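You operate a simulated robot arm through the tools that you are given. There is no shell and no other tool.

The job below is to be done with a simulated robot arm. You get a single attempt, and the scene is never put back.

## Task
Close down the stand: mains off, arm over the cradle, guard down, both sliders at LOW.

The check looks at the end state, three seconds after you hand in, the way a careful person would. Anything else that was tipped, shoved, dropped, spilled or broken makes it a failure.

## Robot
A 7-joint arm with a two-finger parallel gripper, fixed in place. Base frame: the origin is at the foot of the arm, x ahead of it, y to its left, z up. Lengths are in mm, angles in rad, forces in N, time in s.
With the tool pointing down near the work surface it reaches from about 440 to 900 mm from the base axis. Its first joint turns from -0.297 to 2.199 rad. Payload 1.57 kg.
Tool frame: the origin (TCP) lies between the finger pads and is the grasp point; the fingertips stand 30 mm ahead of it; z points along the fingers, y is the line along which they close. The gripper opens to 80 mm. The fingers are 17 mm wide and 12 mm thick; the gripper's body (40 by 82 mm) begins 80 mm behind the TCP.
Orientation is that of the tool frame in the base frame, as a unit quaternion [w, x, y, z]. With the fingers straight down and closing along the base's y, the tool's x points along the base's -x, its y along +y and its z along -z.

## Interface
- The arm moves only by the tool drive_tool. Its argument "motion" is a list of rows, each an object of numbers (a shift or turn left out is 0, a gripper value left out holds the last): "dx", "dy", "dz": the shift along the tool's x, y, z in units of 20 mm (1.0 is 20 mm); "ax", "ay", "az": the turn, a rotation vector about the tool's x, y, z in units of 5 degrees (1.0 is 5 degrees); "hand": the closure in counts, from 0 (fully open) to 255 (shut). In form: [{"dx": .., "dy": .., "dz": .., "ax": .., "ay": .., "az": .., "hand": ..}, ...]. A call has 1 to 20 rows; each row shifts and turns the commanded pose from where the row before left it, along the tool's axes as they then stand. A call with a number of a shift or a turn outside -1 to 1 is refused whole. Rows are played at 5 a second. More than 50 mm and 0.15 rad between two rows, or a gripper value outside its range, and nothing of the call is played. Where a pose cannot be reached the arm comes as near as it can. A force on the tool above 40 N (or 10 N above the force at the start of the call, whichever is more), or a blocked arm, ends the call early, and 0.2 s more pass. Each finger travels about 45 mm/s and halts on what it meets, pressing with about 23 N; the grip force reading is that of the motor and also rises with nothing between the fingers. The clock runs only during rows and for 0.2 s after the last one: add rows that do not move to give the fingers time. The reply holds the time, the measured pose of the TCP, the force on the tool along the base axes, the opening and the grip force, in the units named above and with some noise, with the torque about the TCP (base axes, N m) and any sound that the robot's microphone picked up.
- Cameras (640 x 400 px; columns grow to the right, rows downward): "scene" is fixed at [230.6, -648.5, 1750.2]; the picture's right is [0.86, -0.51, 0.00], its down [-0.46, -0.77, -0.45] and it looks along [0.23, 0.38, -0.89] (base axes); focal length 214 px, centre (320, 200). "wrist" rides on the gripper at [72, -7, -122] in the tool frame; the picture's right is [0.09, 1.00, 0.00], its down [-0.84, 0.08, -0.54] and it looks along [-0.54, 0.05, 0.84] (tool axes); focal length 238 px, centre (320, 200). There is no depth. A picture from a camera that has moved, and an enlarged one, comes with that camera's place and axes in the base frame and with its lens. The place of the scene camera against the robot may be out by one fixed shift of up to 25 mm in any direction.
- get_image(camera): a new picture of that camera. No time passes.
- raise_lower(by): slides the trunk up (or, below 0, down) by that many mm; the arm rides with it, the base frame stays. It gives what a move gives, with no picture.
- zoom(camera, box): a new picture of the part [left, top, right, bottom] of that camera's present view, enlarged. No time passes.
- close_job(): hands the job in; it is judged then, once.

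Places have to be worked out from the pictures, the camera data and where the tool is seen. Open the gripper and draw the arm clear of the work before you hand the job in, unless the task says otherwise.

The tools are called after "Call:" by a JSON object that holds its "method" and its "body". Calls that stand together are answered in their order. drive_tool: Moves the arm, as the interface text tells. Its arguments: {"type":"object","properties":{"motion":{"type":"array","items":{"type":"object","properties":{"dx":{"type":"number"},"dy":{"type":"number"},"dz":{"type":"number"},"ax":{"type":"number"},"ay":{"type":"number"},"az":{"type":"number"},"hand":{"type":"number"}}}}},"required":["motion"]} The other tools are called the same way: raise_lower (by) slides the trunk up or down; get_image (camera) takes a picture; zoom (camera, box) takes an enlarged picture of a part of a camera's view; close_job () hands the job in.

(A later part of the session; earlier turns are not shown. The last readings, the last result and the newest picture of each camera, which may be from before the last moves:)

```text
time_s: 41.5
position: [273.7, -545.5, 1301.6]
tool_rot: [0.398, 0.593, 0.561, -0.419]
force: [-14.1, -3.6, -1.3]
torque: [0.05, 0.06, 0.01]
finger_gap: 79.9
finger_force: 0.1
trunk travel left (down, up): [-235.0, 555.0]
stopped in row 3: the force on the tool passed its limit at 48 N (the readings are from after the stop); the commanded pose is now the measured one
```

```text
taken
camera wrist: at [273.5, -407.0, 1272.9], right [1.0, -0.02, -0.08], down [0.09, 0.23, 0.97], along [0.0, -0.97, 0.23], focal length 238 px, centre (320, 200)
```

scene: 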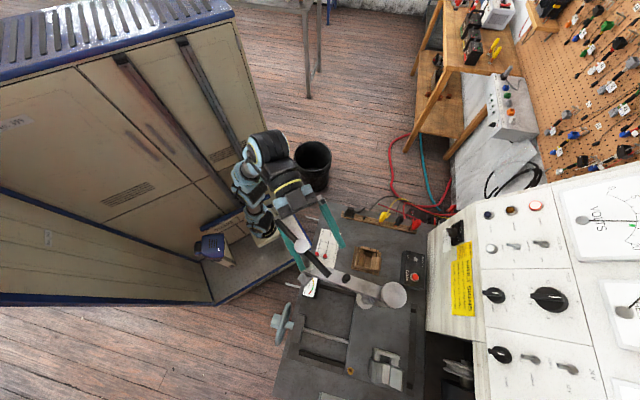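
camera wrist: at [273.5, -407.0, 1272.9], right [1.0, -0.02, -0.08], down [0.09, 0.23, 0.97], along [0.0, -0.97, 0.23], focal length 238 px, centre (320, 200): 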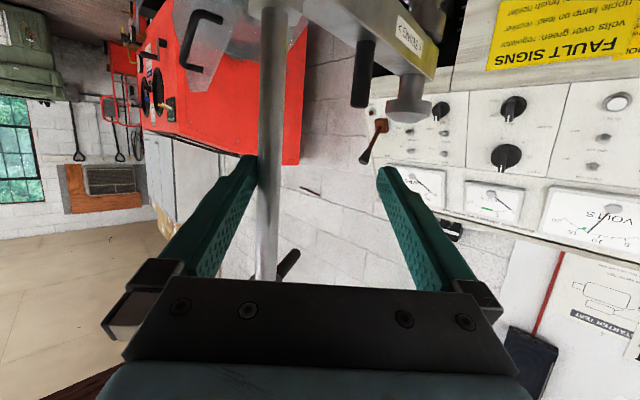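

The arm seems blocked near this angle. I enlarge both views to see what it meets.

Call:
{"method": "zoom", "body": {"camera": "scene", "box": [230, 150, 430, 320]}}

Call:
{"method": "zoom", "body": {"camera": "wrist", "box": [160, 0, 480, 200]}}

```text
2.35 times, centred on (330, 235) of scene
camera zoom: at [230.6, -648.5, 1750.2], right [0.86, -0.51, 0.0], down [-0.46, -0.77, -0.45], along [0.23, 0.38, -0.89], focal length 505 px, centre (296, 118)
```

zoom: 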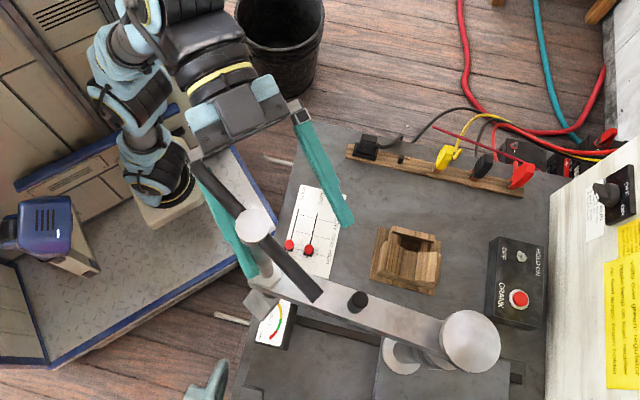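

```text
2.00 times, centred on (320, 100) of wrist
camera zoom: at [273.5, -407.0, 1272.9], right [1.0, -0.02, -0.08], down [0.09, 0.23, 0.97], along [0.0, -0.97, 0.23], focal length 477 px, centre (320, 400)
```

zoom: 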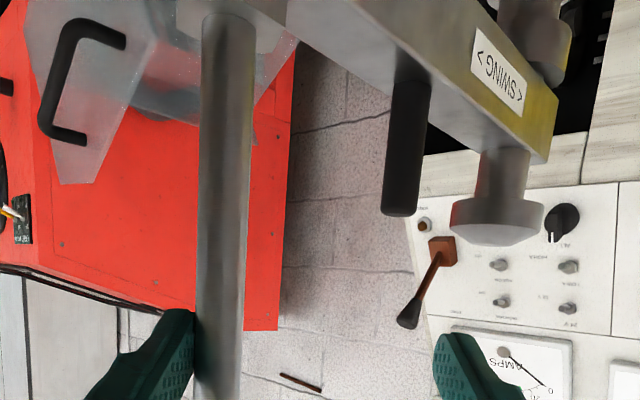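

The T-bar clears the gripper by my estimate and torque readings say the contact is only at the rod. I test with a very slow tangential push to see how the load behaves.

Call:
{"method": "drive_tool", "body": {"motion": [{"dy": 0.08, "dz": -0.06, "dx": 0.02}, {"dy": 0.08, "dz": -0.06, "dx": 0.02}, {"dy": 0.08, "dz": -0.06, "dx": 0.02}]}}

Call:
{"method": "drive_tool", "body": {"motion": [{"dy": 0.08, "dz": -0.06, "dx": 0.02}, {"dy": 0.08, "dz": -0.06, "dx": 0.02}, {"dy": 0.08, "dz": -0.06, "dx": 0.02}]}}

```text
time_s: 42.2
position: [273.5, -543.0, 1302.1]
tool_rot: [0.397, 0.594, 0.558, -0.422]
force: [-12.2, -2.9, -1.1]
torque: [0.05, 0.04, -0.09]
finger_gap: 80.0
finger_force: 0.1
trunk travel left (down, up): [-235.0, 555.0]
stopped in row 3: the force on the tool passed its limit at 42 N (the readings are from after the stop); the commanded pose is now the measured one
```

```text
time_s: 43.1
position: [274.0, -538.7, 1303.9]
tool_rot: [0.395, 0.596, 0.554, -0.426]
force: [-11.8, -1.6, -1.7]
torque: [-0.03, 0.03, -0.17]
finger_gap: 80.0
finger_force: 0.0
trunk travel left (down, up): [-235.0, 555.0]
stopped in row 3: the force on the tool passed its limit at 41 N (the readings are from after the stop); the commanded pose is now the measured one
```

The arm is truly held at this angle. I release the contact and withdraw to look at what holds it.

Call:
{"method": "drive_tool", "body": {"motion": [{"dy": -0.6}, {"dy": -0.6}, {"dz": -0.943, "dx": 0.332}, {"dz": -0.943, "dx": 0.332}, {"dz": -0.943, "dx": 0.332}, {"dz": -0.943, "dx": 0.332}, {"dz": -0.943, "dx": 0.332}, {"dz": -0.943, "dx": 0.332}]}}

Call:
{"method": "get_image", "body": {"camera": "wrist"}}

Call:
{"method": "get_image", "body": {"camera": "scene"}}

Call:
{"method": "zoom", "body": {"camera": "scene", "box": [260, 230, 420, 330]}}

```text
time_s: 44.9
position: [260.1, -418.2, 1301.5]
tool_rot: [0.396, 0.595, 0.556, -0.425]
force: [0.0, -0.2, -0.2]
torque: [0.0, -0.01, -0.02]
finger_gap: 79.9
finger_force: 0.1
trunk travel left (down, up): [-235.0, 555.0]
```

```text
taken
camera wrist: at [262.9, -278.8, 1273.2], right [1.0, -0.04, -0.09], down [0.09, 0.23, 0.97], along [-0.02, -0.97, 0.24], focal length 238 px, centre (320, 200)
```

wrist: 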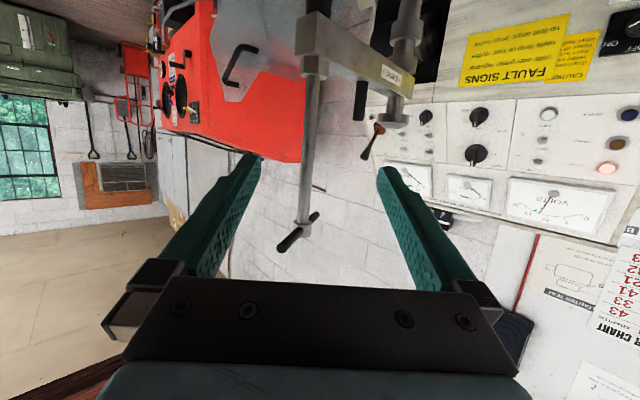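

```text
taken
```

scene: 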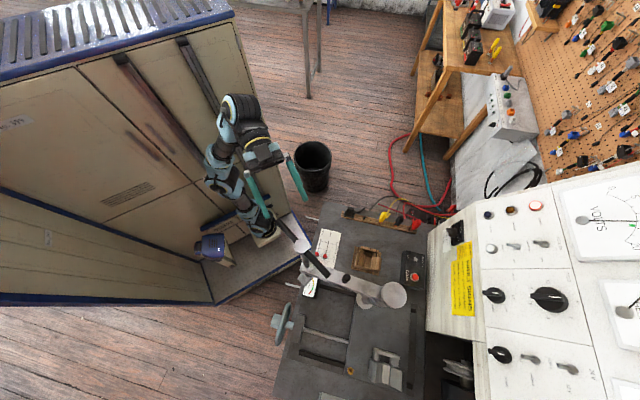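

```text
4.00 times, centred on (340, 280) of scene
camera zoom: at [230.6, -648.5, 1750.2], right [0.86, -0.51, 0.0], down [-0.46, -0.77, -0.45], along [0.23, 0.38, -0.89], focal length 858 px, centre (240, -120)
```

zoom: 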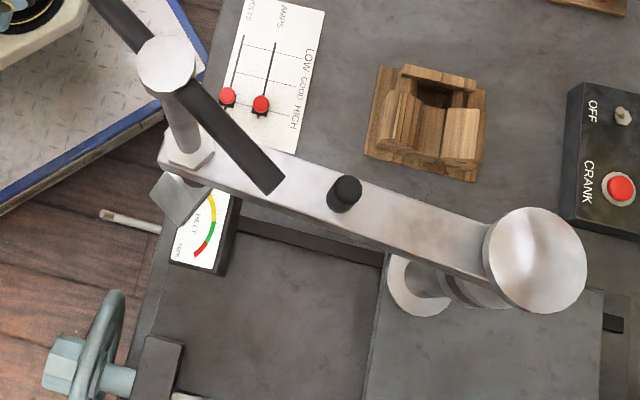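

I enlarge the hub and foot in the wrist view to look for a stop or lock.

Call:
{"method": "zoom", "body": {"camera": "wrist", "box": [280, 0, 440, 100]}}

Call:
{"method": "zoom", "body": {"camera": "scene", "box": [270, 240, 350, 290]}}

```text
4.00 times, centred on (360, 50) of wrist
camera zoom: at [262.9, -278.8, 1273.2], right [1.0, -0.04, -0.09], down [0.09, 0.23, 0.97], along [-0.02, -0.97, 0.24], focal length 953 px, centre (160, 800)
```

zoom: 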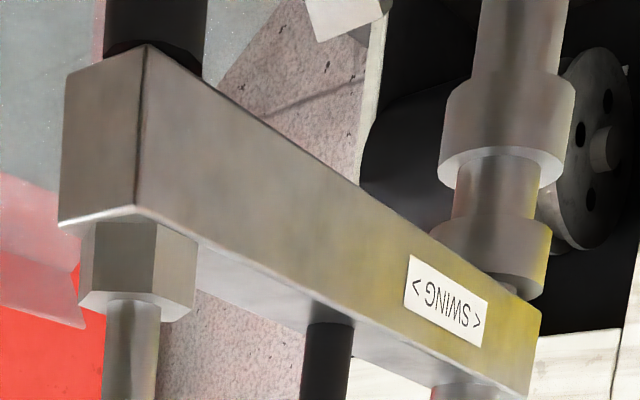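

```text
8.00 times, centred on (310, 265) of scene
camera zoom: at [230.6, -648.5, 1750.2], right [0.86, -0.51, 0.0], down [-0.46, -0.77, -0.45], along [0.23, 0.38, -0.89], focal length 1716 px, centre (400, -320)
```

zoom: 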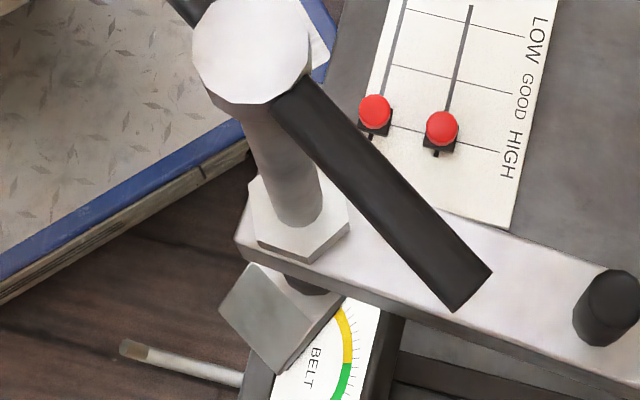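

I pitch the hand down 30° for a better view of the foot and gauge under the arm.

Call:
{"method": "drive_tool", "body": {"motion": [{"ay": 1}, {"ay": 1}, {"ay": 1}, {"ay": 1}, {"ay": 1}, {"ay": 1}, {"ay": 1}]}}

Call:
{"method": "get_image", "body": {"camera": "wrist"}}

Call:
{"method": "zoom", "body": {"camera": "wrist", "box": [240, 0, 440, 160]}}

```text
time_s: 46.5
position: [252.7, -440.5, 1260.5]
tool_rot: [0.293, 0.66, 0.616, -0.315]
force: [0.5, 0.3, -0.3]
torque: [0.0, -0.02, 0.03]
finger_gap: 80.0
finger_force: 0.0
out of reach, approached as far as the arm can: row 2, 3, 4, 5, 6, 7
trunk travel left (down, up): [-235.0, 555.0]
```

```text
taken
camera wrist: at [254.8, -299.3, 1281.0], right [1.0, -0.01, -0.07], down [0.07, -0.11, 0.99], along [-0.02, -0.99, -0.11], focal length 238 px, centre (320, 200)
```

wrist: 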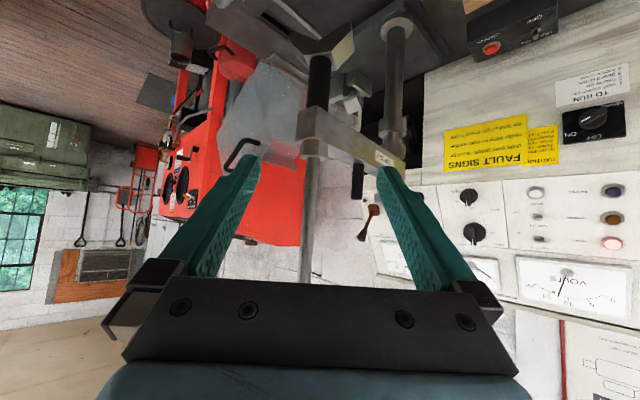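

```text
2.50 times, centred on (340, 80) of wrist
camera zoom: at [254.8, -299.3, 1281.0], right [1.0, -0.01, -0.07], down [0.07, -0.11, 0.99], along [-0.02, -0.99, -0.11], focal length 596 px, centre (270, 500)
```

zoom: 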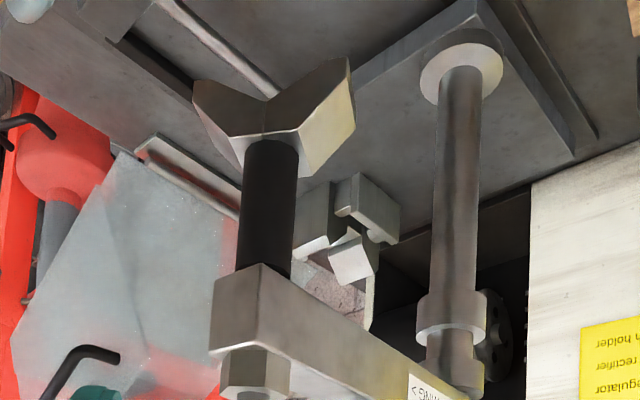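

Nothing visible blocks the V-foot. I pitch back up and go in again, to check with the other finger whether the arm moves freely backward (i.e. whether there's a stop or just friction).

Call:
{"method": "drive_tool", "body": {"motion": [{"ay": -1}, {"ay": -1}, {"ay": -1}, {"ay": -1}]}}

```text
time_s: 47.5
position: [251.6, -440.4, 1260.5]
tool_rot: [0.396, 0.595, 0.556, -0.425]
force: [0.0, 1.1, -0.5]
torque: [0.01, 0.01, 0.02]
finger_gap: 80.1
finger_force: 0.0
trunk travel left (down, up): [-235.0, 555.0]
```

Call:
{"method": "drive_tool", "body": {"motion": [{"dy": -0.95}, {"dy": -0.95}, {"dz": 0.943, "dx": -0.33}, {"dz": 0.943, "dx": -0.33}, {"dz": 0.943, "dx": -0.33}, {"dz": 0.943, "dx": -0.33}, {"dz": 0.943, "dx": -0.33}, {"dz": 0.5, "dx": -0.17}]}}

Call:
{"method": "get_image", "body": {"camera": "wrist"}}

```text
time_s: 49.3
position: [234.3, -555.9, 1261.1]
tool_rot: [0.396, 0.594, 0.556, -0.425]
force: [0.5, 0.5, -0.4]
torque: [0.02, 0.0, -0.02]
finger_gap: 79.7
finger_force: 0.0
out of reach, approached as far as the arm can: row 1, 2
trunk travel left (down, up): [-235.0, 555.0]
```

```text
taken
camera wrist: at [235.6, -417.4, 1232.4], right [1.0, -0.04, -0.09], down [0.09, 0.23, 0.97], along [-0.02, -0.97, 0.24], focal length 238 px, centre (320, 200)
```

wrist: 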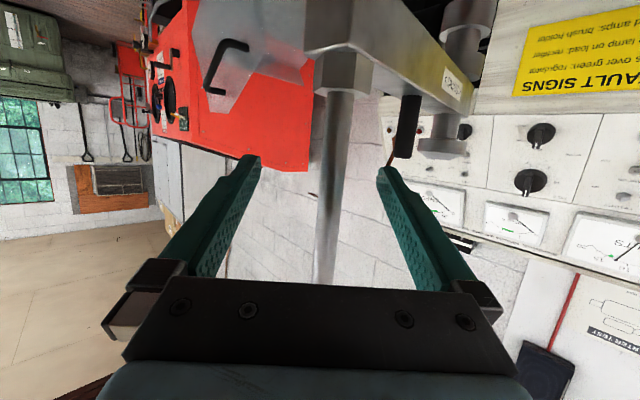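

The rod is between the fingers. I narrow the gap and nudge it back (anticlockwise) slowly as a test.

Call:
{"method": "drive_tool", "body": {"motion": [{"hand": 160}, {"hand": 160}, {"hand": 160}, {"hand": 160}, {"dy": -0.2, "dz": 0.14, "dx": -0.05}, {"dy": -0.2, "dz": 0.14, "dx": -0.05}, {"dy": -0.2, "dz": 0.14, "dx": -0.05}, {"dy": -0.2, "dz": 0.14, "dx": -0.05}, {"dy": -0.2, "dz": 0.14, "dx": -0.05}]}}

Call:
{"method": "get_image", "body": {"camera": "wrist"}}

```text
time_s: 51.3
position: [214.0, -571.1, 1262.4]
tool_rot: [0.396, 0.595, 0.556, -0.424]
force: [3.7, -1.9, -0.3]
torque: [-0.02, -0.09, 0.06]
finger_gap: 32.6
finger_force: 1.1
trunk travel left (down, up): [-235.0, 555.0]
```

```text
taken
camera wrist: at [215.4, -431.2, 1232.4], right [1.0, -0.04, -0.09], down [0.09, 0.23, 0.97], along [-0.02, -0.97, 0.24], focal length 238 px, centre (320, 200)
```

wrist: 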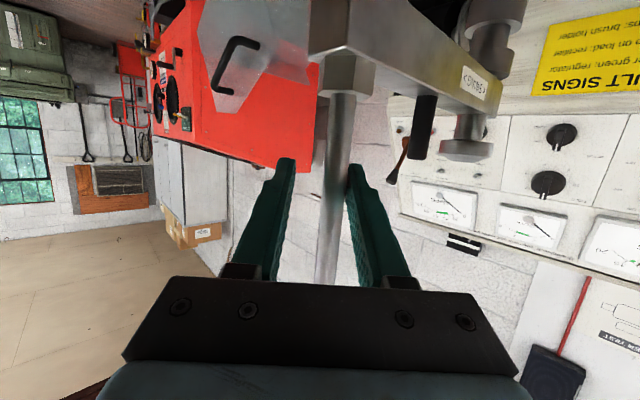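

It moves back with only ~4 N, so something really stops it clockwise at az≈128°. With the hand lower now (farther from the T-bar), I sweep clockwise slowly to see if the stop is at the same angle.

Call:
{"method": "drive_tool", "body": {"motion": [{"dy": 0.3, "dz": -0.2, "dx": 0.07}, {"dy": 0.3, "dz": -0.2, "dx": 0.07}, {"dy": 0.24, "dz": -0.17, "dx": 0.06}, {"dy": 0.24, "dz": -0.17, "dx": 0.06}, {"dy": 0.24, "dz": -0.17, "dx": 0.06}, {"dy": 0.25, "dz": -0.16, "dx": 0.055}, {"dy": 0.25, "dz": -0.16, "dx": 0.055}, {"dy": 0.26, "dz": -0.15, "dx": 0.05}]}}

Call:
{"method": "get_image", "body": {"camera": "wrist"}}

Call:
{"method": "zoom", "body": {"camera": "scene", "box": [240, 200, 400, 300]}}

```text
time_s: 53.1
position: [253.3, -544.7, 1260.9]
tool_rot: [0.395, 0.596, 0.555, -0.425]
force: [-12.8, -3.7, -1.3]
torque: [-0.01, 0.03, -0.06]
finger_gap: 41.3
finger_force: 7.0
trunk travel left (down, up): [-235.0, 555.0]
```

```text
taken
camera wrist: at [256.9, -405.2, 1232.4], right [1.0, -0.04, -0.09], down [0.1, 0.23, 0.97], along [-0.02, -0.97, 0.24], focal length 238 px, centre (320, 200)
```

wrist: 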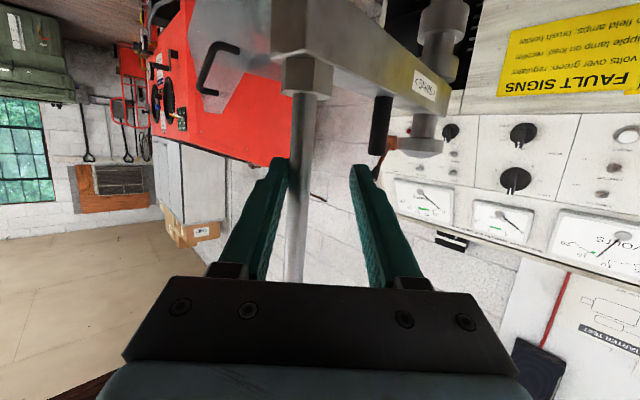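

```text
4.00 times, centred on (320, 250) of scene
camera zoom: at [230.6, -648.5, 1750.2], right [0.86, -0.51, 0.0], down [-0.46, -0.77, -0.45], along [0.23, 0.38, -0.89], focal length 858 px, centre (320, 0)
```

zoom: 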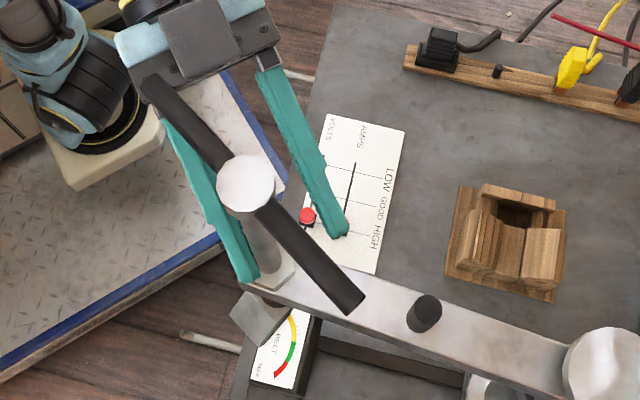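

Same stop at the same angle. I look closely at the hub for a stop pin or latch.

Call:
{"method": "zoom", "body": {"camera": "wrist", "box": [380, 0, 500, 160]}}

Call:
{"method": "zoom", "body": {"camera": "scene", "box": [330, 260, 430, 322]}}

```text
2.50 times, centred on (440, 80) of wrist
camera zoom: at [256.9, -405.2, 1232.4], right [1.0, -0.04, -0.09], down [0.1, 0.23, 0.97], along [-0.02, -0.97, 0.24], focal length 596 px, centre (20, 500)
```

zoom: 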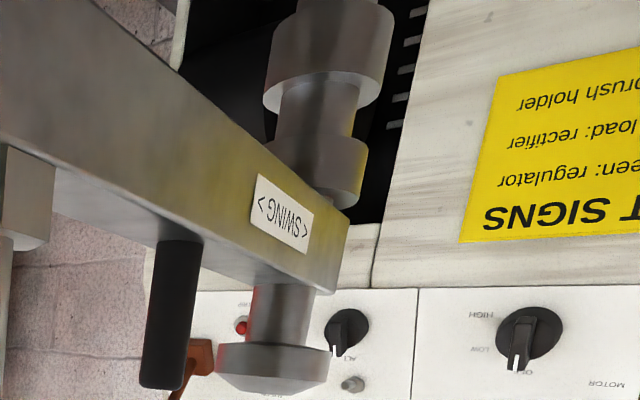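

```text
6.40 times, centred on (380, 291) of scene
camera zoom: at [230.6, -648.5, 1750.2], right [0.86, -0.51, 0.0], down [-0.46, -0.77, -0.45], along [0.23, 0.38, -0.89], focal length 1373 px, centre (-64, -382)
```

zoom: 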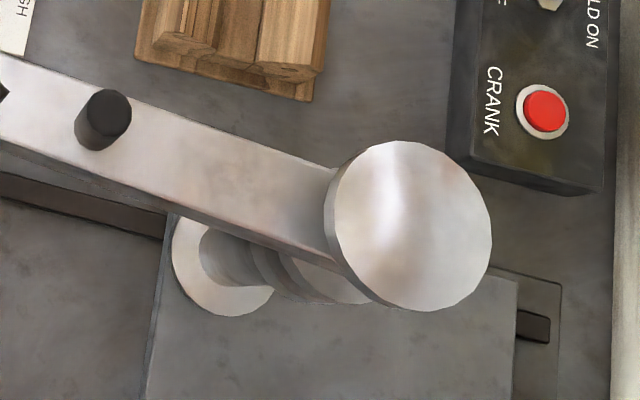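

The clamp foot's radius (≈200 mm) matches the metal V-cradle on the carriage (≈(318,-908)), not the wooden block; the arm's stop fits that — it must swing the other way. The guard must come down before, since it would hit the arm. I withdraw from the rod and move to look at the guard.

Call:
{"method": "drive_tool", "body": {"motion": [{"dy": -0.5, "hand": 0}, {"hand": 0}, {"hand": 0}, {"dz": -0.943, "dx": 0.332}, {"dz": -0.943, "dx": 0.332}, {"dz": -0.943, "dx": 0.332}, {"dz": -0.943, "dx": 0.332}, {"dz": -0.943, "dx": 0.332}, {"dz": -0.943, "dx": 0.332}, {"dz": -0.943, "dx": 0.332}]}}

Call:
{"method": "drive_tool", "body": {"motion": [{"dy": -1}, {"dy": -1}, {"dy": -1}, {"dy": -1}, {"dy": -1}, {"dy": -1}, {"dy": -1}, {"dy": -1}]}}

Call:
{"method": "get_image", "body": {"camera": "wrist"}}

Call:
{"method": "get_image", "body": {"camera": "scene"}}

```text
time_s: 55.3
position: [268.2, -410.5, 1260.6]
tool_rot: [0.396, 0.595, 0.556, -0.424]
force: [-0.5, -0.3, -0.1]
torque: [-0.03, 0.01, -0.01]
finger_gap: 79.9
finger_force: 0.1
out of reach, approached as far as the arm can: row 9, 10
trunk travel left (down, up): [-235.0, 555.0]
```

```text
time_s: 57.1
position: [236.2, -445.4, 1265.9]
tool_rot: [0.397, 0.594, 0.556, -0.424]
force: [0.2, 0.3, 1.0]
torque: [-0.01, -0.01, 0.01]
finger_gap: 79.8
finger_force: 0.1
out of reach, approached as far as the arm can: row 1, 2, 3, 4, 5, 6, 7, 8
trunk travel left (down, up): [-235.0, 555.0]
```

```text
taken
camera wrist: at [237.1, -306.0, 1236.4], right [1.0, -0.04, -0.09], down [0.09, 0.23, 0.97], along [-0.02, -0.97, 0.24], focal length 238 px, centre (320, 200)
```

wrist: 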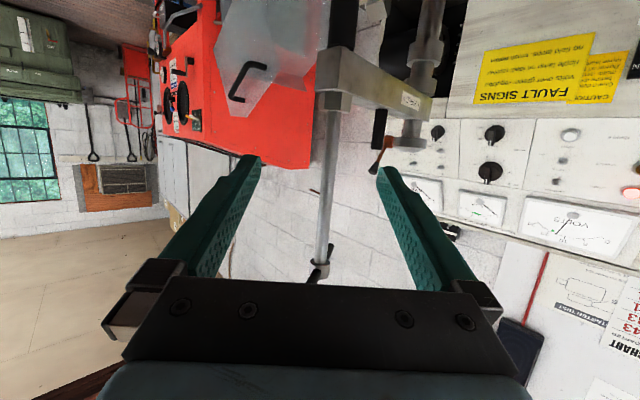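

```text
taken
```

scene: 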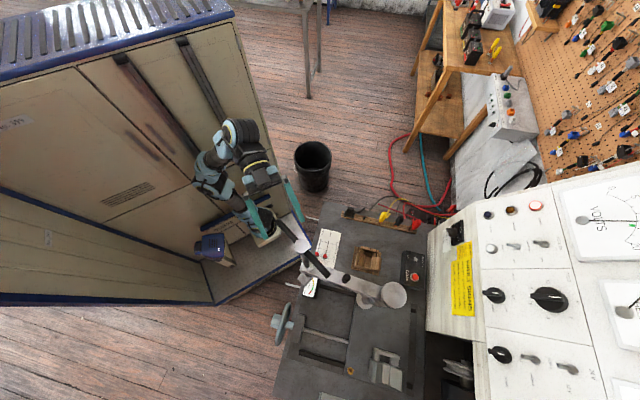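

I skirt the inner reach limit by moving along a circle toward -x, then forward past the arm's side.

Call:
{"method": "drive_tool", "body": {"motion": [{"dy": -0.85, "dz": 0.38, "dx": -0.15}, {"dy": -0.85, "dz": 0.38, "dx": -0.15}, {"dy": -0.85, "dz": 0.38, "dx": -0.15}, {"dy": -0.85, "dz": 0.38, "dx": -0.15}, {"dy": -0.85, "dz": 0.38, "dx": -0.15}, {"dy": -0.85, "dz": 0.38, "dx": -0.15}, {"dy": -0.85, "dz": 0.38, "dx": -0.15}, {"dy": -0.85, "dz": 0.38, "dx": -0.15}]}}

Call:
{"method": "get_image", "body": {"camera": "wrist"}}

```text
time_s: 58.9
position: [96.9, -505.8, 1269.8]
tool_rot: [0.395, 0.595, 0.556, -0.425]
force: [0.0, 0.2, 0.0]
torque: [-0.02, -0.01, 0.04]
finger_gap: 80.0
finger_force: 0.2
out of reach, approached as far as the arm can: row 2
trunk travel left (down, up): [-235.0, 555.0]
```

```text
taken
camera wrist: at [97.9, -366.7, 1239.9], right [1.0, -0.04, -0.09], down [0.1, 0.23, 0.97], along [-0.02, -0.97, 0.24], focal length 238 px, centre (320, 200)
```

wrist: 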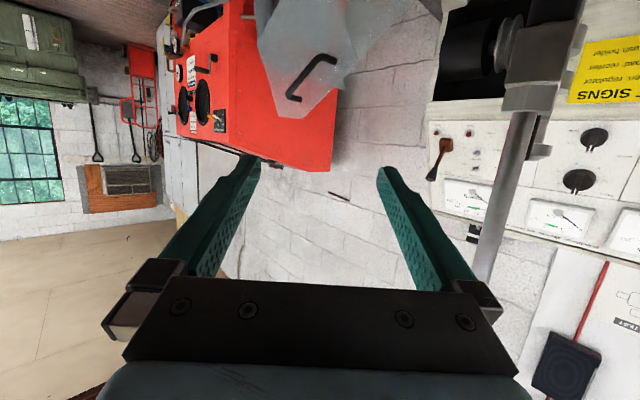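

I shift a bit more to -x and pitch down to look at the guard from above.

Call:
{"method": "drive_tool", "body": {"motion": [{"dy": -1, "dz": 0.5, "dx": -0.6}, {"dy": -1, "dz": 0.5, "dx": -0.6}, {"dy": -0.5, "dz": 0.5, "dx": -0.6}, {"dx": -0.9, "ay": 1}, {"dx": -0.9, "ay": 1}, {"dx": -0.9, "ay": 1}, {"ay": 1}, {"ay": 1}, {"ay": 1}]}}

Call:
{"method": "get_image", "body": {"camera": "wrist"}}

Call:
{"method": "zoom", "body": {"camera": "wrist", "box": [200, 0, 440, 170]}}

```text
time_s: 60.9
position: [26.9, -493.0, 1211.4]
tool_rot: [0.239, 0.684, 0.64, -0.255]
force: [-0.6, 2.2, 0.2]
torque: [-0.11, -0.11, 0.1]
finger_gap: 79.9
finger_force: 0.2
out of reach, approached as far as the arm can: row 4, 5, 6, 7, 8
trunk travel left (down, up): [-235.0, 555.0]
```

```text
taken
camera wrist: at [29.4, -357.3, 1253.8], right [1.0, 0.0, -0.06], down [0.06, -0.28, 0.96], along [-0.01, -0.96, -0.28], focal length 238 px, centre (320, 200)
```

wrist: 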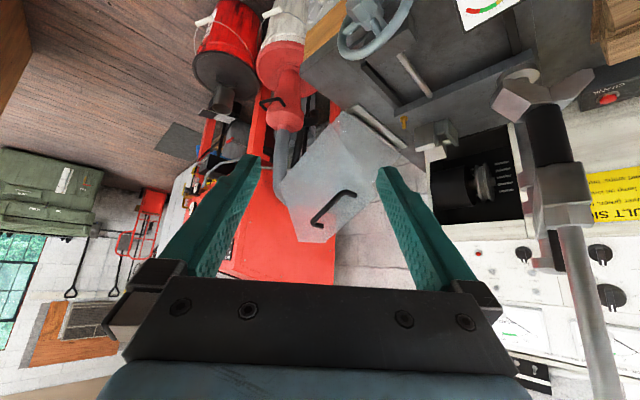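

```text
2.35 times, centred on (320, 85) of wrist
camera zoom: at [29.4, -357.3, 1253.8], right [1.0, 0.0, -0.06], down [0.06, -0.28, 0.96], along [-0.01, -0.96, -0.28], focal length 561 px, centre (320, 471)
```

zoom: 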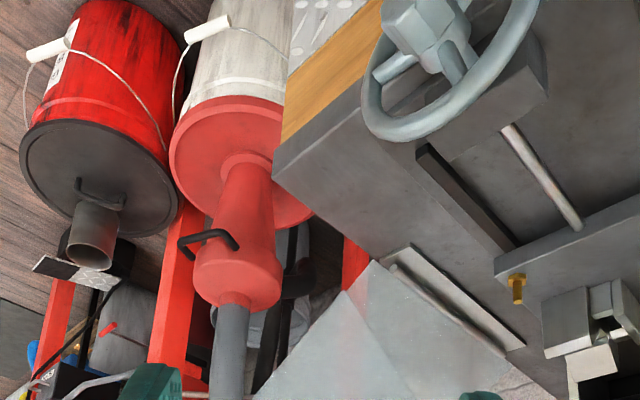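

I enlarge the guard itself.

Call:
{"method": "zoom", "body": {"camera": "wrist", "box": [250, 90, 430, 250]}}

Call:
{"method": "zoom", "body": {"camera": "wrist", "box": [390, 60, 640, 220]}}

```text
2.50 times, centred on (340, 170) of wrist
camera zoom: at [29.4, -357.3, 1253.8], right [1.0, 0.0, -0.06], down [0.06, -0.28, 0.96], along [-0.01, -0.96, -0.28], focal length 596 px, centre (270, 275)
```

zoom: 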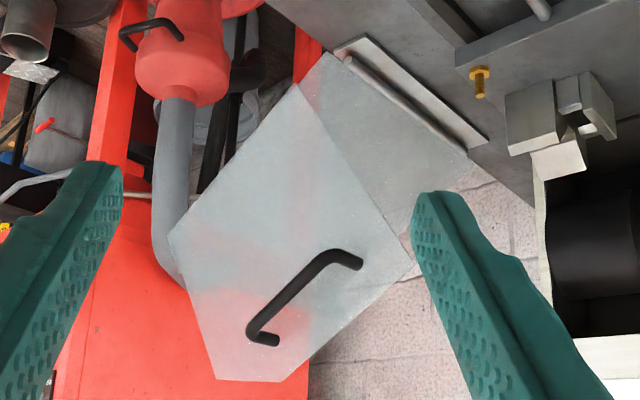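

```text
2.50 times, centred on (515, 140) of wrist
camera zoom: at [29.4, -357.3, 1253.8], right [1.0, 0.0, -0.06], down [0.06, -0.28, 0.96], along [-0.01, -0.96, -0.28], focal length 596 px, centre (-168, 350)
```

zoom: 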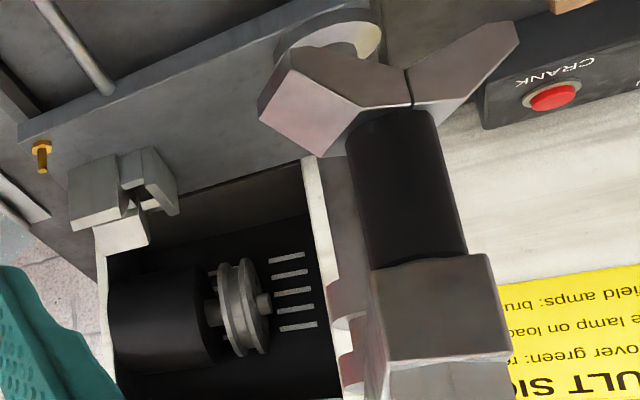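

The guard is a faceted clear hood, hinged on the strip at the table's far edge and tipped back; I need its 3-D shape. I shift the camera sideways for a second view.

Call:
{"method": "drive_tool", "body": {"motion": [{"dy": -1}, {"dy": -1}, {"dy": -1}, {"dy": -1}]}}

Call:
{"method": "zoom", "body": {"camera": "wrist", "box": [280, 50, 460, 210]}}

Call:
{"method": "get_image", "body": {"camera": "wrist"}}

```text
time_s: 61.9
position: [-50.7, -483.3, 1198.2]
tool_rot: [0.239, 0.684, 0.64, -0.257]
force: [-0.8, 0.7, -0.2]
torque: [-0.02, -0.01, 0.01]
finger_gap: 80.0
finger_force: 0.0
out of reach, approached as far as the arm can: row 2, 3
trunk travel left (down, up): [-235.0, 555.0]
```

```text
2.50 times, centred on (370, 130) of wrist
camera zoom: at [-47.1, -349.2, 1241.6], right [1.0, 0.0, -0.06], down [0.06, -0.28, 0.96], along [-0.02, -0.96, -0.28], focal length 596 px, centre (195, 375)
```

zoom: 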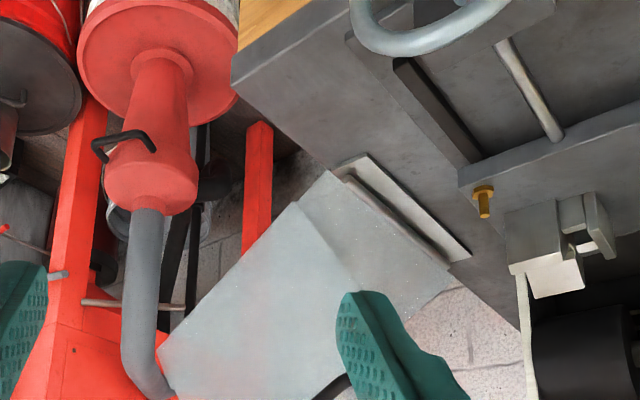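

```text
taken
camera wrist: at [-47.1, -349.2, 1241.6], right [1.0, 0.0, -0.06], down [0.06, -0.28, 0.96], along [-0.02, -0.96, -0.28], focal length 238 px, centre (320, 200)
```

wrist: 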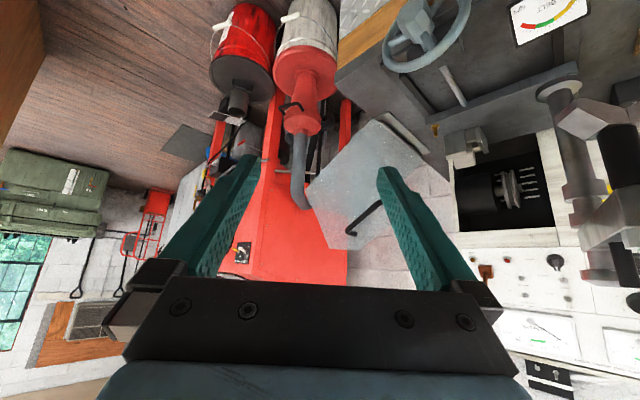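

To settle how guard, arm and metal cradle fit together I want a top-down look; I raise the trunk and move over, well away from the T-bar.

Call:
{"method": "raise_lower", "body": {"by": 250}}

Call:
{"method": "drive_tool", "body": {"motion": [{"dz": 0.66, "dx": -0.75}, {"dz": 0.66, "dx": -0.75}, {"dz": 0.66, "dx": -0.75}, {"dz": 0.66, "dx": -0.75}, {"dz": 0.66, "dx": -0.75}, {"dz": 0.66, "dx": -0.75}, {"dz": 0.66, "dx": -0.75}, {"dz": 0.66, "dx": -0.75}, {"dy": 1}, {"dy": 1}, {"dy": 1}]}}

Call:
{"method": "get_image", "body": {"camera": "wrist"}}

Call:
{"method": "get_image", "body": {"camera": "scene"}}

```text
time_s: 64.4
position: [-48.9, -484.3, 1446.6]
tool_rot: [0.238, 0.685, 0.639, -0.256]
force: [0.5, -0.2, 0.2]
torque: [-0.01, 0.0, -0.01]
finger_gap: 79.7
finger_force: 0.0
trunk travel left (down, up): [-485.0, 305.0]
```

```text
time_s: 66.8
position: [-2.7, -598.6, 1395.5]
tool_rot: [0.238, 0.685, 0.639, -0.257]
force: [-0.6, -0.1, 0.3]
torque: [0.01, -0.03, 0.0]
finger_gap: 80.0
finger_force: 0.0
out of reach, approached as far as the arm can: row 1, 3, 4, 5, 6, 7, 8
trunk travel left (down, up): [-485.0, 305.0]
```

```text
taken
camera wrist: at [-0.6, -464.3, 1439.7], right [1.0, 0.0, -0.06], down [0.06, -0.28, 0.96], along [-0.02, -0.96, -0.28], focal length 238 px, centre (320, 200)
```

wrist: 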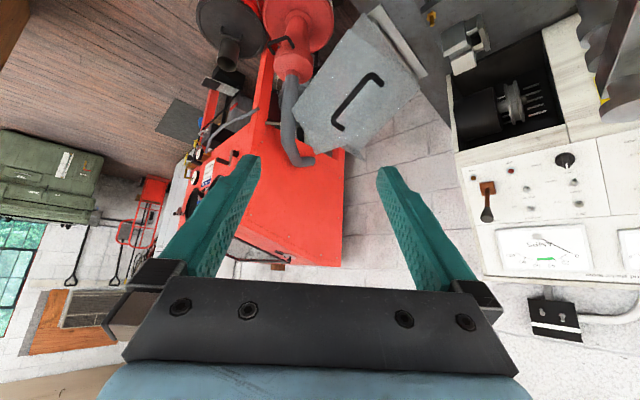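

```text
taken
```

scene: 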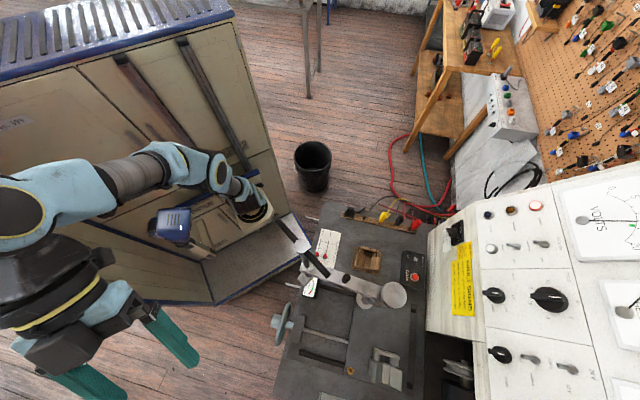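

Excellent view from higher up. I enlarge the guard here.

Call:
{"method": "zoom", "body": {"camera": "wrist", "box": [270, 0, 440, 160]}}

Call:
{"method": "zoom", "body": {"camera": "wrist", "box": [400, 0, 640, 160]}}

```text
2.50 times, centred on (355, 80) of wrist
camera zoom: at [-0.6, -464.3, 1439.7], right [1.0, 0.0, -0.06], down [0.06, -0.28, 0.96], along [-0.02, -0.96, -0.28], focal length 596 px, centre (232, 500)
```

zoom: 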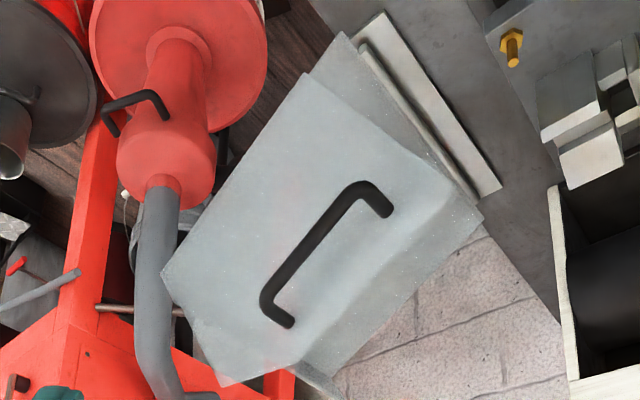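

```text
2.50 times, centred on (520, 80) of wrist
camera zoom: at [-0.6, -464.3, 1439.7], right [1.0, 0.0, -0.06], down [0.06, -0.28, 0.96], along [-0.02, -0.96, -0.28], focal length 596 px, centre (-180, 500)
```

zoom: 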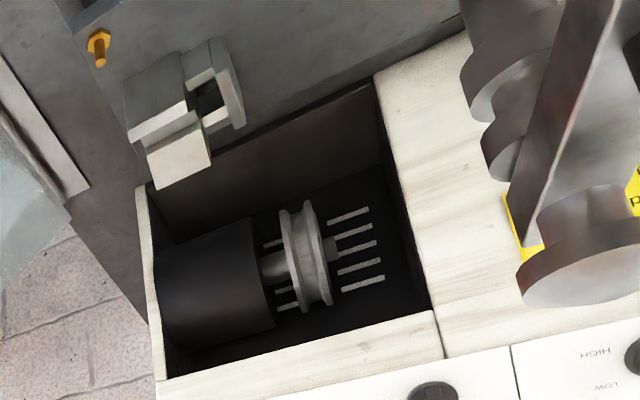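

Now the geometry is clear: the guard is a back plate plus a side cheek (plane v≈655), open on top; the metal V-cradle at ≈(305,-894) lies 192–202 mm from the post, matching the clamp foot. So: first swing the arm counter-clockwise over that cradle (guard still up), then lower the guard. I lower the trunk again and re-level the hand.

Call:
{"method": "raise_lower", "body": {"by": -230}}

Call:
{"method": "drive_tool", "body": {"motion": [{"ay": -1}, {"ay": -1}, {"ay": -1}, {"ay": -1}, {"ay": -0.4}, {"dx": -0.943, "dz": -0.332}, {"dx": -0.943, "dz": -0.332}, {"dx": -0.943, "dz": -0.332}, {"dx": -0.943, "dz": -0.332}, {"dx": -0.943, "dz": -0.332}]}}

Call:
{"method": "get_image", "body": {"camera": "wrist"}}

```text
time_s: 69.3
position: [-3.2, -597.7, 1165.5]
tool_rot: [0.238, 0.685, 0.639, -0.257]
force: [0.9, 0.4, -0.3]
torque: [0.02, 0.01, -0.03]
finger_gap: 80.2
finger_force: 0.3
trunk travel left (down, up): [-255.0, 535.0]
```

```text
time_s: 71.5
position: [-3.3, -612.1, 1263.1]
tool_rot: [0.356, 0.623, 0.583, -0.381]
force: [-0.4, 0.7, -0.7]
torque: [0.01, 0.0, -0.03]
finger_gap: 79.9
finger_force: 0.0
trunk travel left (down, up): [-255.0, 535.0]
```

```text
taken
camera wrist: at [-0.3, -469.9, 1255.1], right [1.0, -0.03, -0.08], down [0.09, 0.1, 0.99], along [-0.02, -0.99, 0.1], focal length 238 px, centre (320, 200)
```

wrist: 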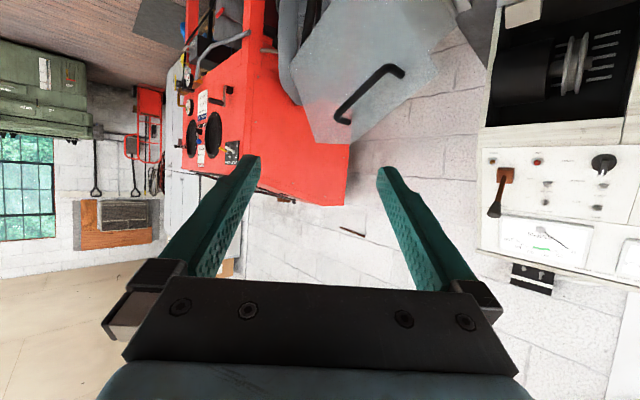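

The guard's handle is clear here too. I go round in front of the rod (staying outside the inner reach limit).

Call:
{"method": "drive_tool", "body": {"motion": [{"dy": 1, "dz": -0.866, "dx": 0.445}, {"dy": 1, "dz": -0.866, "dx": 0.445}, {"dy": 1, "dz": -0.866, "dx": 0.445}, {"dy": 1, "dz": -0.866, "dx": 0.445}, {"dy": 1, "dz": -0.866, "dx": 0.445}, {"dy": 1, "dz": -0.8, "dx": 0.41}, {"dy": 1, "dz": -0.4, "dx": 0.205}, {"dy": 1, "dz": -0.4, "dx": 0.205}, {"dy": 1, "dz": -0.4, "dx": 0.205}, {"dy": 1, "dz": -0.4, "dx": 0.205}, {"dy": 1, "dz": -0.4, "dx": 0.205}, {"dy": 0.5, "dz": -0.2, "dx": 0.1}]}}

Call:
{"method": "get_image", "body": {"camera": "wrist"}}

```text
time_s: 74.1
position: [237.9, -463.5, 1263.9]
tool_rot: [0.356, 0.623, 0.582, -0.382]
force: [0.1, -0.5, 0.0]
torque: [0.03, 0.02, 0.05]
finger_gap: 80.0
finger_force: 0.1
trunk travel left (down, up): [-255.0, 535.0]
```

```text
taken
camera wrist: at [240.6, -321.7, 1255.0], right [1.0, -0.03, -0.08], down [0.09, 0.1, 0.99], along [-0.02, -0.99, 0.1], focal length 238 px, centre (320, 200)
```

wrist: 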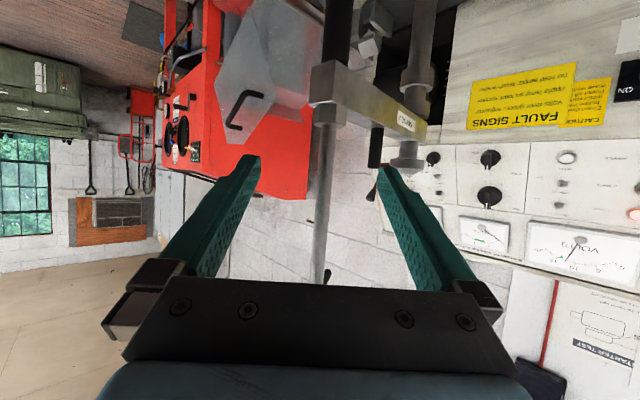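

The rod is centred. I advance and close the fingers on it lightly by gripping.

Call:
{"method": "drive_tool", "body": {"motion": [{"dz": 0.888, "dx": -0.456}, {"dz": 0.888, "dx": -0.456}, {"dz": 0.888, "dx": -0.456}, {"dz": 0.888, "dx": -0.456}, {"dz": 0.75, "dx": -0.385}, {"hand": 150}, {"hand": 255}, {"hand": 255}, {"hand": 255}, {"hand": 255}, {"hand": 255}]}}

Call:
{"method": "get_image", "body": {"camera": "wrist"}}

```text
time_s: 76.5
position: [231.6, -561.4, 1264.1]
tool_rot: [0.356, 0.623, 0.582, -0.383]
force: [6.4, -7.1, -2.5]
torque: [0.08, -0.09, 0.03]
finger_gap: 14.7
finger_force: 31.2
trunk travel left (down, up): [-255.0, 535.0]
```

```text
taken
camera wrist: at [234.2, -419.9, 1254.5], right [1.0, -0.03, -0.08], down [0.09, 0.1, 0.99], along [-0.02, -0.99, 0.1], focal length 238 px, centre (320, 200)
```

wrist: 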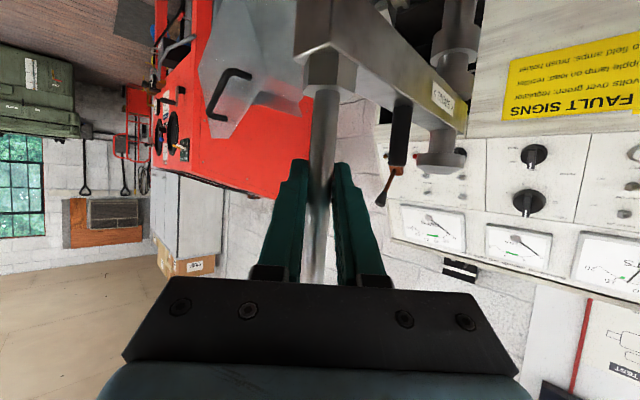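

Gripped (rod ≈15 mm). I start the counter-clockwise arc slowly, about 25°, and check.

Call:
{"method": "drive_tool", "body": {"motion": [{"dy": -0.274, "dz": 0.285, "dx": -0.147}, {"dy": -0.274, "dz": 0.285, "dx": -0.147}, {"dy": -0.257, "dz": 0.318, "dx": -0.163}, {"dy": -0.257, "dz": 0.318, "dx": -0.163}, {"dy": -0.225, "dz": 0.338, "dx": -0.174}, {"dy": -0.225, "dz": 0.338, "dx": -0.174}, {"dy": -0.192, "dz": 0.352, "dx": -0.181}, {"dy": -0.192, "dz": 0.352, "dx": -0.181}, {"dy": -0.156, "dz": 0.365, "dx": -0.187}, {"dy": -0.156, "dz": 0.365, "dx": -0.187}]}}

Call:
{"method": "get_image", "body": {"camera": "wrist"}}

Call:
{"method": "get_image", "body": {"camera": "scene"}}

```text
time_s: 78.7
position: [182.0, -632.7, 1264.7]
tool_rot: [0.356, 0.623, 0.582, -0.383]
force: [8.4, -3.6, -10.7]
torque: [0.07, -0.14, 0.06]
finger_gap: 14.9
finger_force: 31.1
trunk travel left (down, up): [-255.0, 535.0]
```

```text
taken
camera wrist: at [185.1, -491.0, 1254.7], right [1.0, -0.03, -0.08], down [0.09, 0.1, 0.99], along [-0.02, -0.99, 0.1], focal length 238 px, centre (320, 200)
```

wrist: 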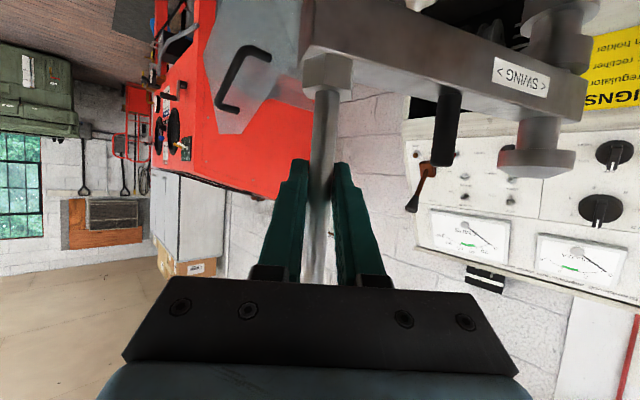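

```text
taken
```

scene: 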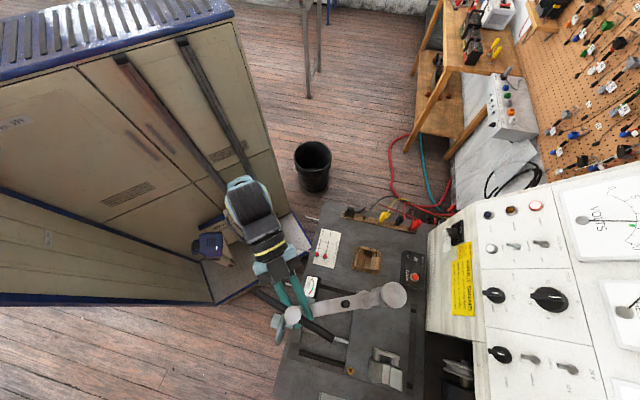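

The arm follows with little force. I continue the arc to about azimuth 193°.

Call:
{"method": "drive_tool", "body": {"motion": [{"dy": -0.12, "dz": 0.376, "dx": -0.193}, {"dy": -0.12, "dz": 0.376, "dx": -0.193}, {"dy": -0.082, "dz": 0.385, "dx": -0.198}, {"dy": -0.082, "dz": 0.385, "dx": -0.198}, {"dy": -0.044, "dz": 0.39, "dx": -0.2}, {"dy": -0.044, "dz": 0.39, "dx": -0.2}, {"dy": -0.006, "dz": 0.392, "dx": -0.201}, {"dy": -0.006, "dz": 0.392, "dx": -0.201}, {"dy": 0.034, "dz": 0.39, "dx": -0.2}, {"dy": 0.034, "dz": 0.39, "dx": -0.2}, {"dy": 0.071, "dz": 0.385, "dx": -0.198}, {"dy": 0.071, "dz": 0.385, "dx": -0.198}]}}

Call:
{"method": "get_image", "body": {"camera": "wrist"}}

Call:
{"method": "get_image", "body": {"camera": "scene"}}

```text
time_s: 80.0
position: [171.1, -672.1, 1263.1]
tool_rot: [0.365, 0.616, 0.582, -0.384]
force: [12.2, -3.1, 9.8]
torque: [0.75, -0.02, 0.05]
finger_gap: 14.5
finger_force: 31.3
out of reach, approached as far as the arm can: row 5, 6
trunk travel left (down, up): [-255.0, 535.0]
stopped in row 6: the force on the tool passed its limit at 49 N (the readings are from after the stop); the commanded pose is now the measured one
```

```text
taken
camera wrist: at [171.6, -530.7, 1251.8], right [1.0, -0.01, -0.08], down [0.08, 0.12, 0.99], along [0.0, -0.99, 0.12], focal length 238 px, centre (320, 200)
```

wrist: 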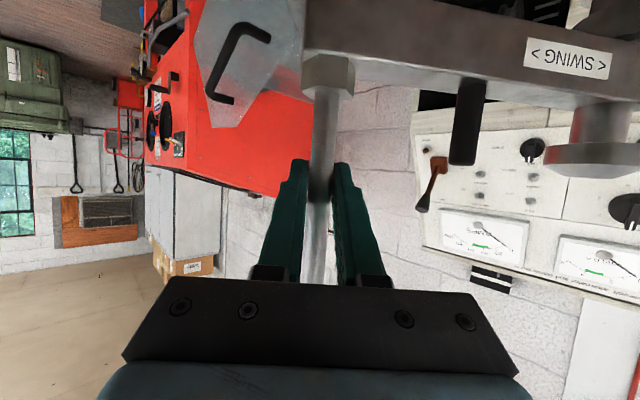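

```text
taken
```

scene: 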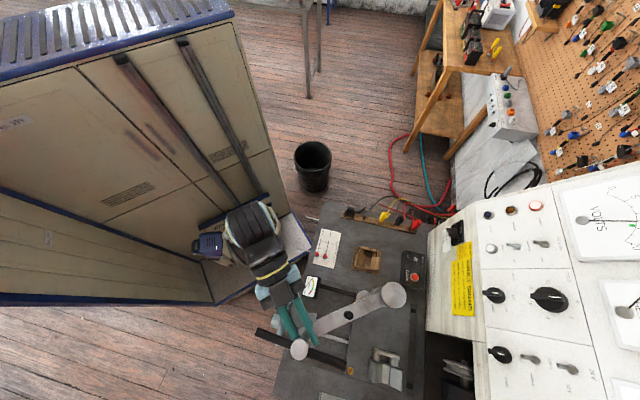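

The reach ends here at this trunk height. I open, back off clear of the T-bar, raise the trunk, and bring the hand back down.

Call:
{"method": "drive_tool", "body": {"motion": [{"hand": 60}, {"hand": 0}, {"hand": 0}, {"hand": 0}, {"dz": -0.888, "dx": 0.456}, {"dz": -0.888, "dx": 0.456}, {"dz": -0.888, "dx": 0.456}, {"dz": -0.888, "dx": 0.456}, {"dz": -0.888, "dx": 0.456}, {"dz": -0.888, "dx": 0.456}, {"dz": -0.888, "dx": 0.456}]}}

Call:
{"method": "raise_lower", "body": {"by": 200}}

Call:
{"method": "drive_tool", "body": {"motion": [{"dx": 0.89, "dz": 0.456}, {"dx": 0.89, "dz": 0.456}, {"dx": 0.89, "dz": 0.456}, {"dx": 0.89, "dz": 0.456}, {"dx": 0.89, "dz": 0.456}, {"dx": 0.89, "dz": 0.456}, {"dx": 0.89, "dz": 0.456}, {"dx": 0.89, "dz": 0.456}, {"dx": 0.89, "dz": 0.456}, {"dx": 0.89, "dz": 0.456}]}}

Call:
{"method": "get_image", "body": {"camera": "wrist"}}

```text
time_s: 82.4
position: [178.8, -551.9, 1308.6]
tool_rot: [0.362, 0.619, 0.583, -0.383]
force: [-0.1, -0.2, 0.4]
torque: [0.02, -0.04, 0.0]
finger_gap: 80.0
finger_force: 0.0
out of reach, approached as far as the arm can: row 5, 6, 7, 8, 9, 10, 11
trunk travel left (down, up): [-255.0, 535.0]
```

```text
time_s: 84.5
position: [178.9, -551.9, 1507.2]
tool_rot: [0.363, 0.618, 0.582, -0.383]
force: [0.4, -0.7, -0.5]
torque: [-0.01, 0.0, 0.01]
finger_gap: 80.3
finger_force: 0.1
trunk travel left (down, up): [-455.0, 335.0]
```

```text
time_s: 86.8
position: [187.1, -617.3, 1483.2]
tool_rot: [0.361, 0.62, 0.583, -0.382]
force: [0.4, 0.1, 0.6]
torque: [0.01, -0.01, -0.03]
finger_gap: 79.9
finger_force: 0.0
out of reach, approached as far as the arm can: row 1, 2, 3, 4, 5, 6, 7, 8, 9, 10
trunk travel left (down, up): [-455.0, 335.0]
```

```text
taken
camera wrist: at [189.2, -475.4, 1473.1], right [1.0, -0.02, -0.08], down [0.08, 0.11, 0.99], along [-0.01, -0.99, 0.11], focal length 238 px, centre (320, 200)
```

wrist: 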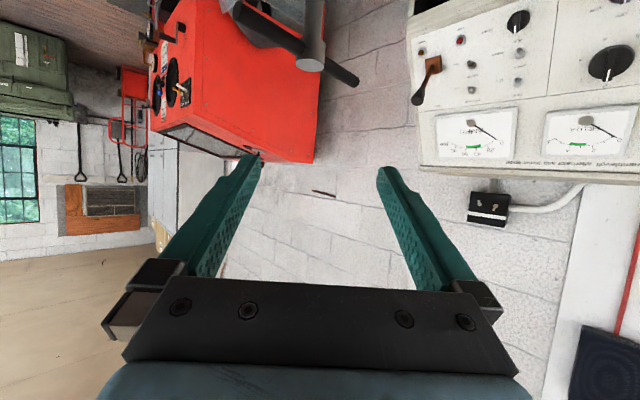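

The hand ended high above because near, level poses are out of reach at this trunk height. I'll go to a more tool-down posture (then I can push the beam's trailing side with the fingertips): first pitch down while backing off and lowering.

Call:
{"method": "drive_tool", "body": {"motion": [{"ay": 1, "dz": -0.5}, {"ay": 1, "dz": -0.5}, {"ay": 1, "dz": -0.3}, {"ay": 1}, {"ay": 1}, {"ay": 1}, {"ay": 1}, {"ay": 1}]}}

Call:
{"method": "get_image", "body": {"camera": "scene"}}

Call:
{"method": "get_image", "body": {"camera": "wrist"}}

```text
time_s: 88.5
position: [181.1, -509.7, 1364.8]
tool_rot: [0.142, 0.712, 0.671, -0.15]
force: [-0.4, 0.0, -0.3]
torque: [-0.03, 0.0, 0.02]
finger_gap: 80.0
finger_force: 0.1
out of reach, approached as far as the arm can: row 1, 2, 3, 4, 5, 6, 7, 8
trunk travel left (down, up): [-455.0, 335.0]
```

```text
taken
```

scene: 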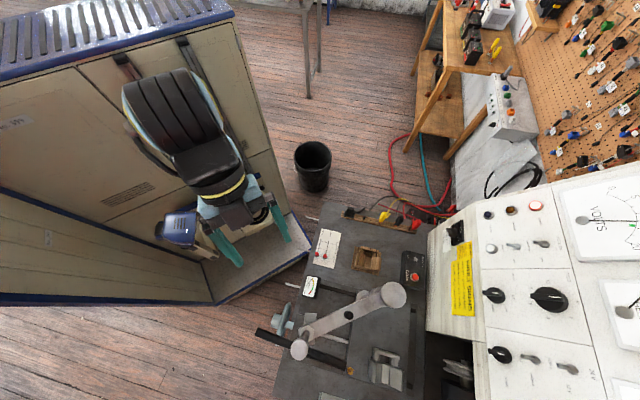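

```text
taken
camera wrist: at [181.0, -393.9, 1445.9], right [1.0, 0.03, -0.04], down [0.04, -0.55, 0.83], along [0.0, -0.83, -0.55], focal length 238 px, centre (320, 200)
```

wrist: 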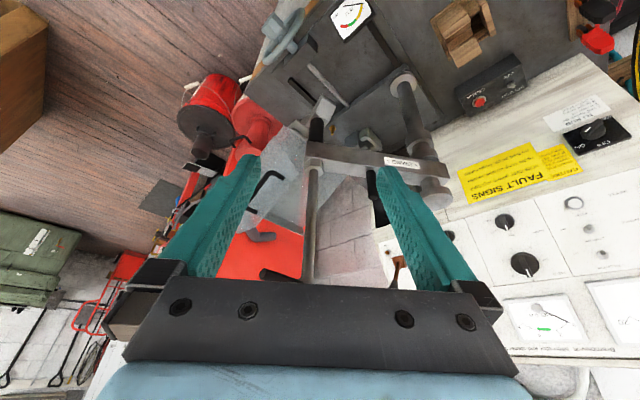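

Good posture now (24° from vertical). I lower the hand toward beam height, at a distance from the arm.

Call:
{"method": "drive_tool", "body": {"motion": [{"dz": 0.914, "dx": 0.404}, {"dz": 0.914, "dx": 0.404}, {"dz": 0.914, "dx": 0.404, "dy": 0.5}, {"dz": 0.914, "dx": 0.404, "dy": 0.5}, {"dz": 0.914, "dx": 0.404, "dy": 0.5}, {"dz": 0.914, "dx": 0.404, "dy": 0.5}, {"dz": 0.914, "dx": 0.404}, {"dz": 0.914, "dx": 0.404}]}}

Call:
{"method": "get_image", "body": {"camera": "wrist"}}

```text
time_s: 90.3
position: [221.1, -512.4, 1204.3]
tool_rot: [0.141, 0.713, 0.671, -0.148]
force: [0.0, 0.2, -0.3]
torque: [-0.01, 0.03, -0.02]
finger_gap: 79.7
finger_force: 0.1
trunk travel left (down, up): [-455.0, 335.0]
```

```text
taken
camera wrist: at [221.7, -396.2, 1286.6], right [1.0, 0.03, -0.04], down [0.04, -0.55, 0.83], along [0.0, -0.83, -0.55], focal length 238 px, centre (320, 200)
```

wrist: 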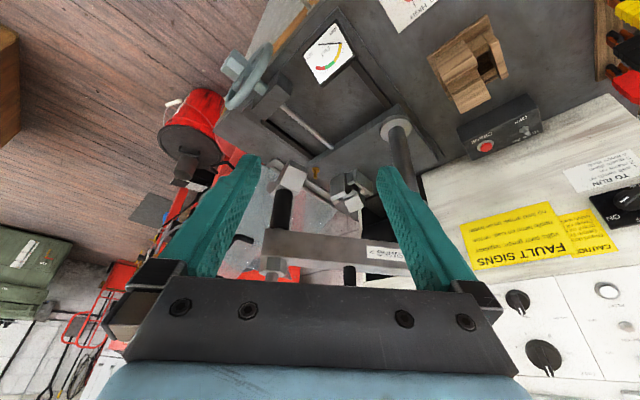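

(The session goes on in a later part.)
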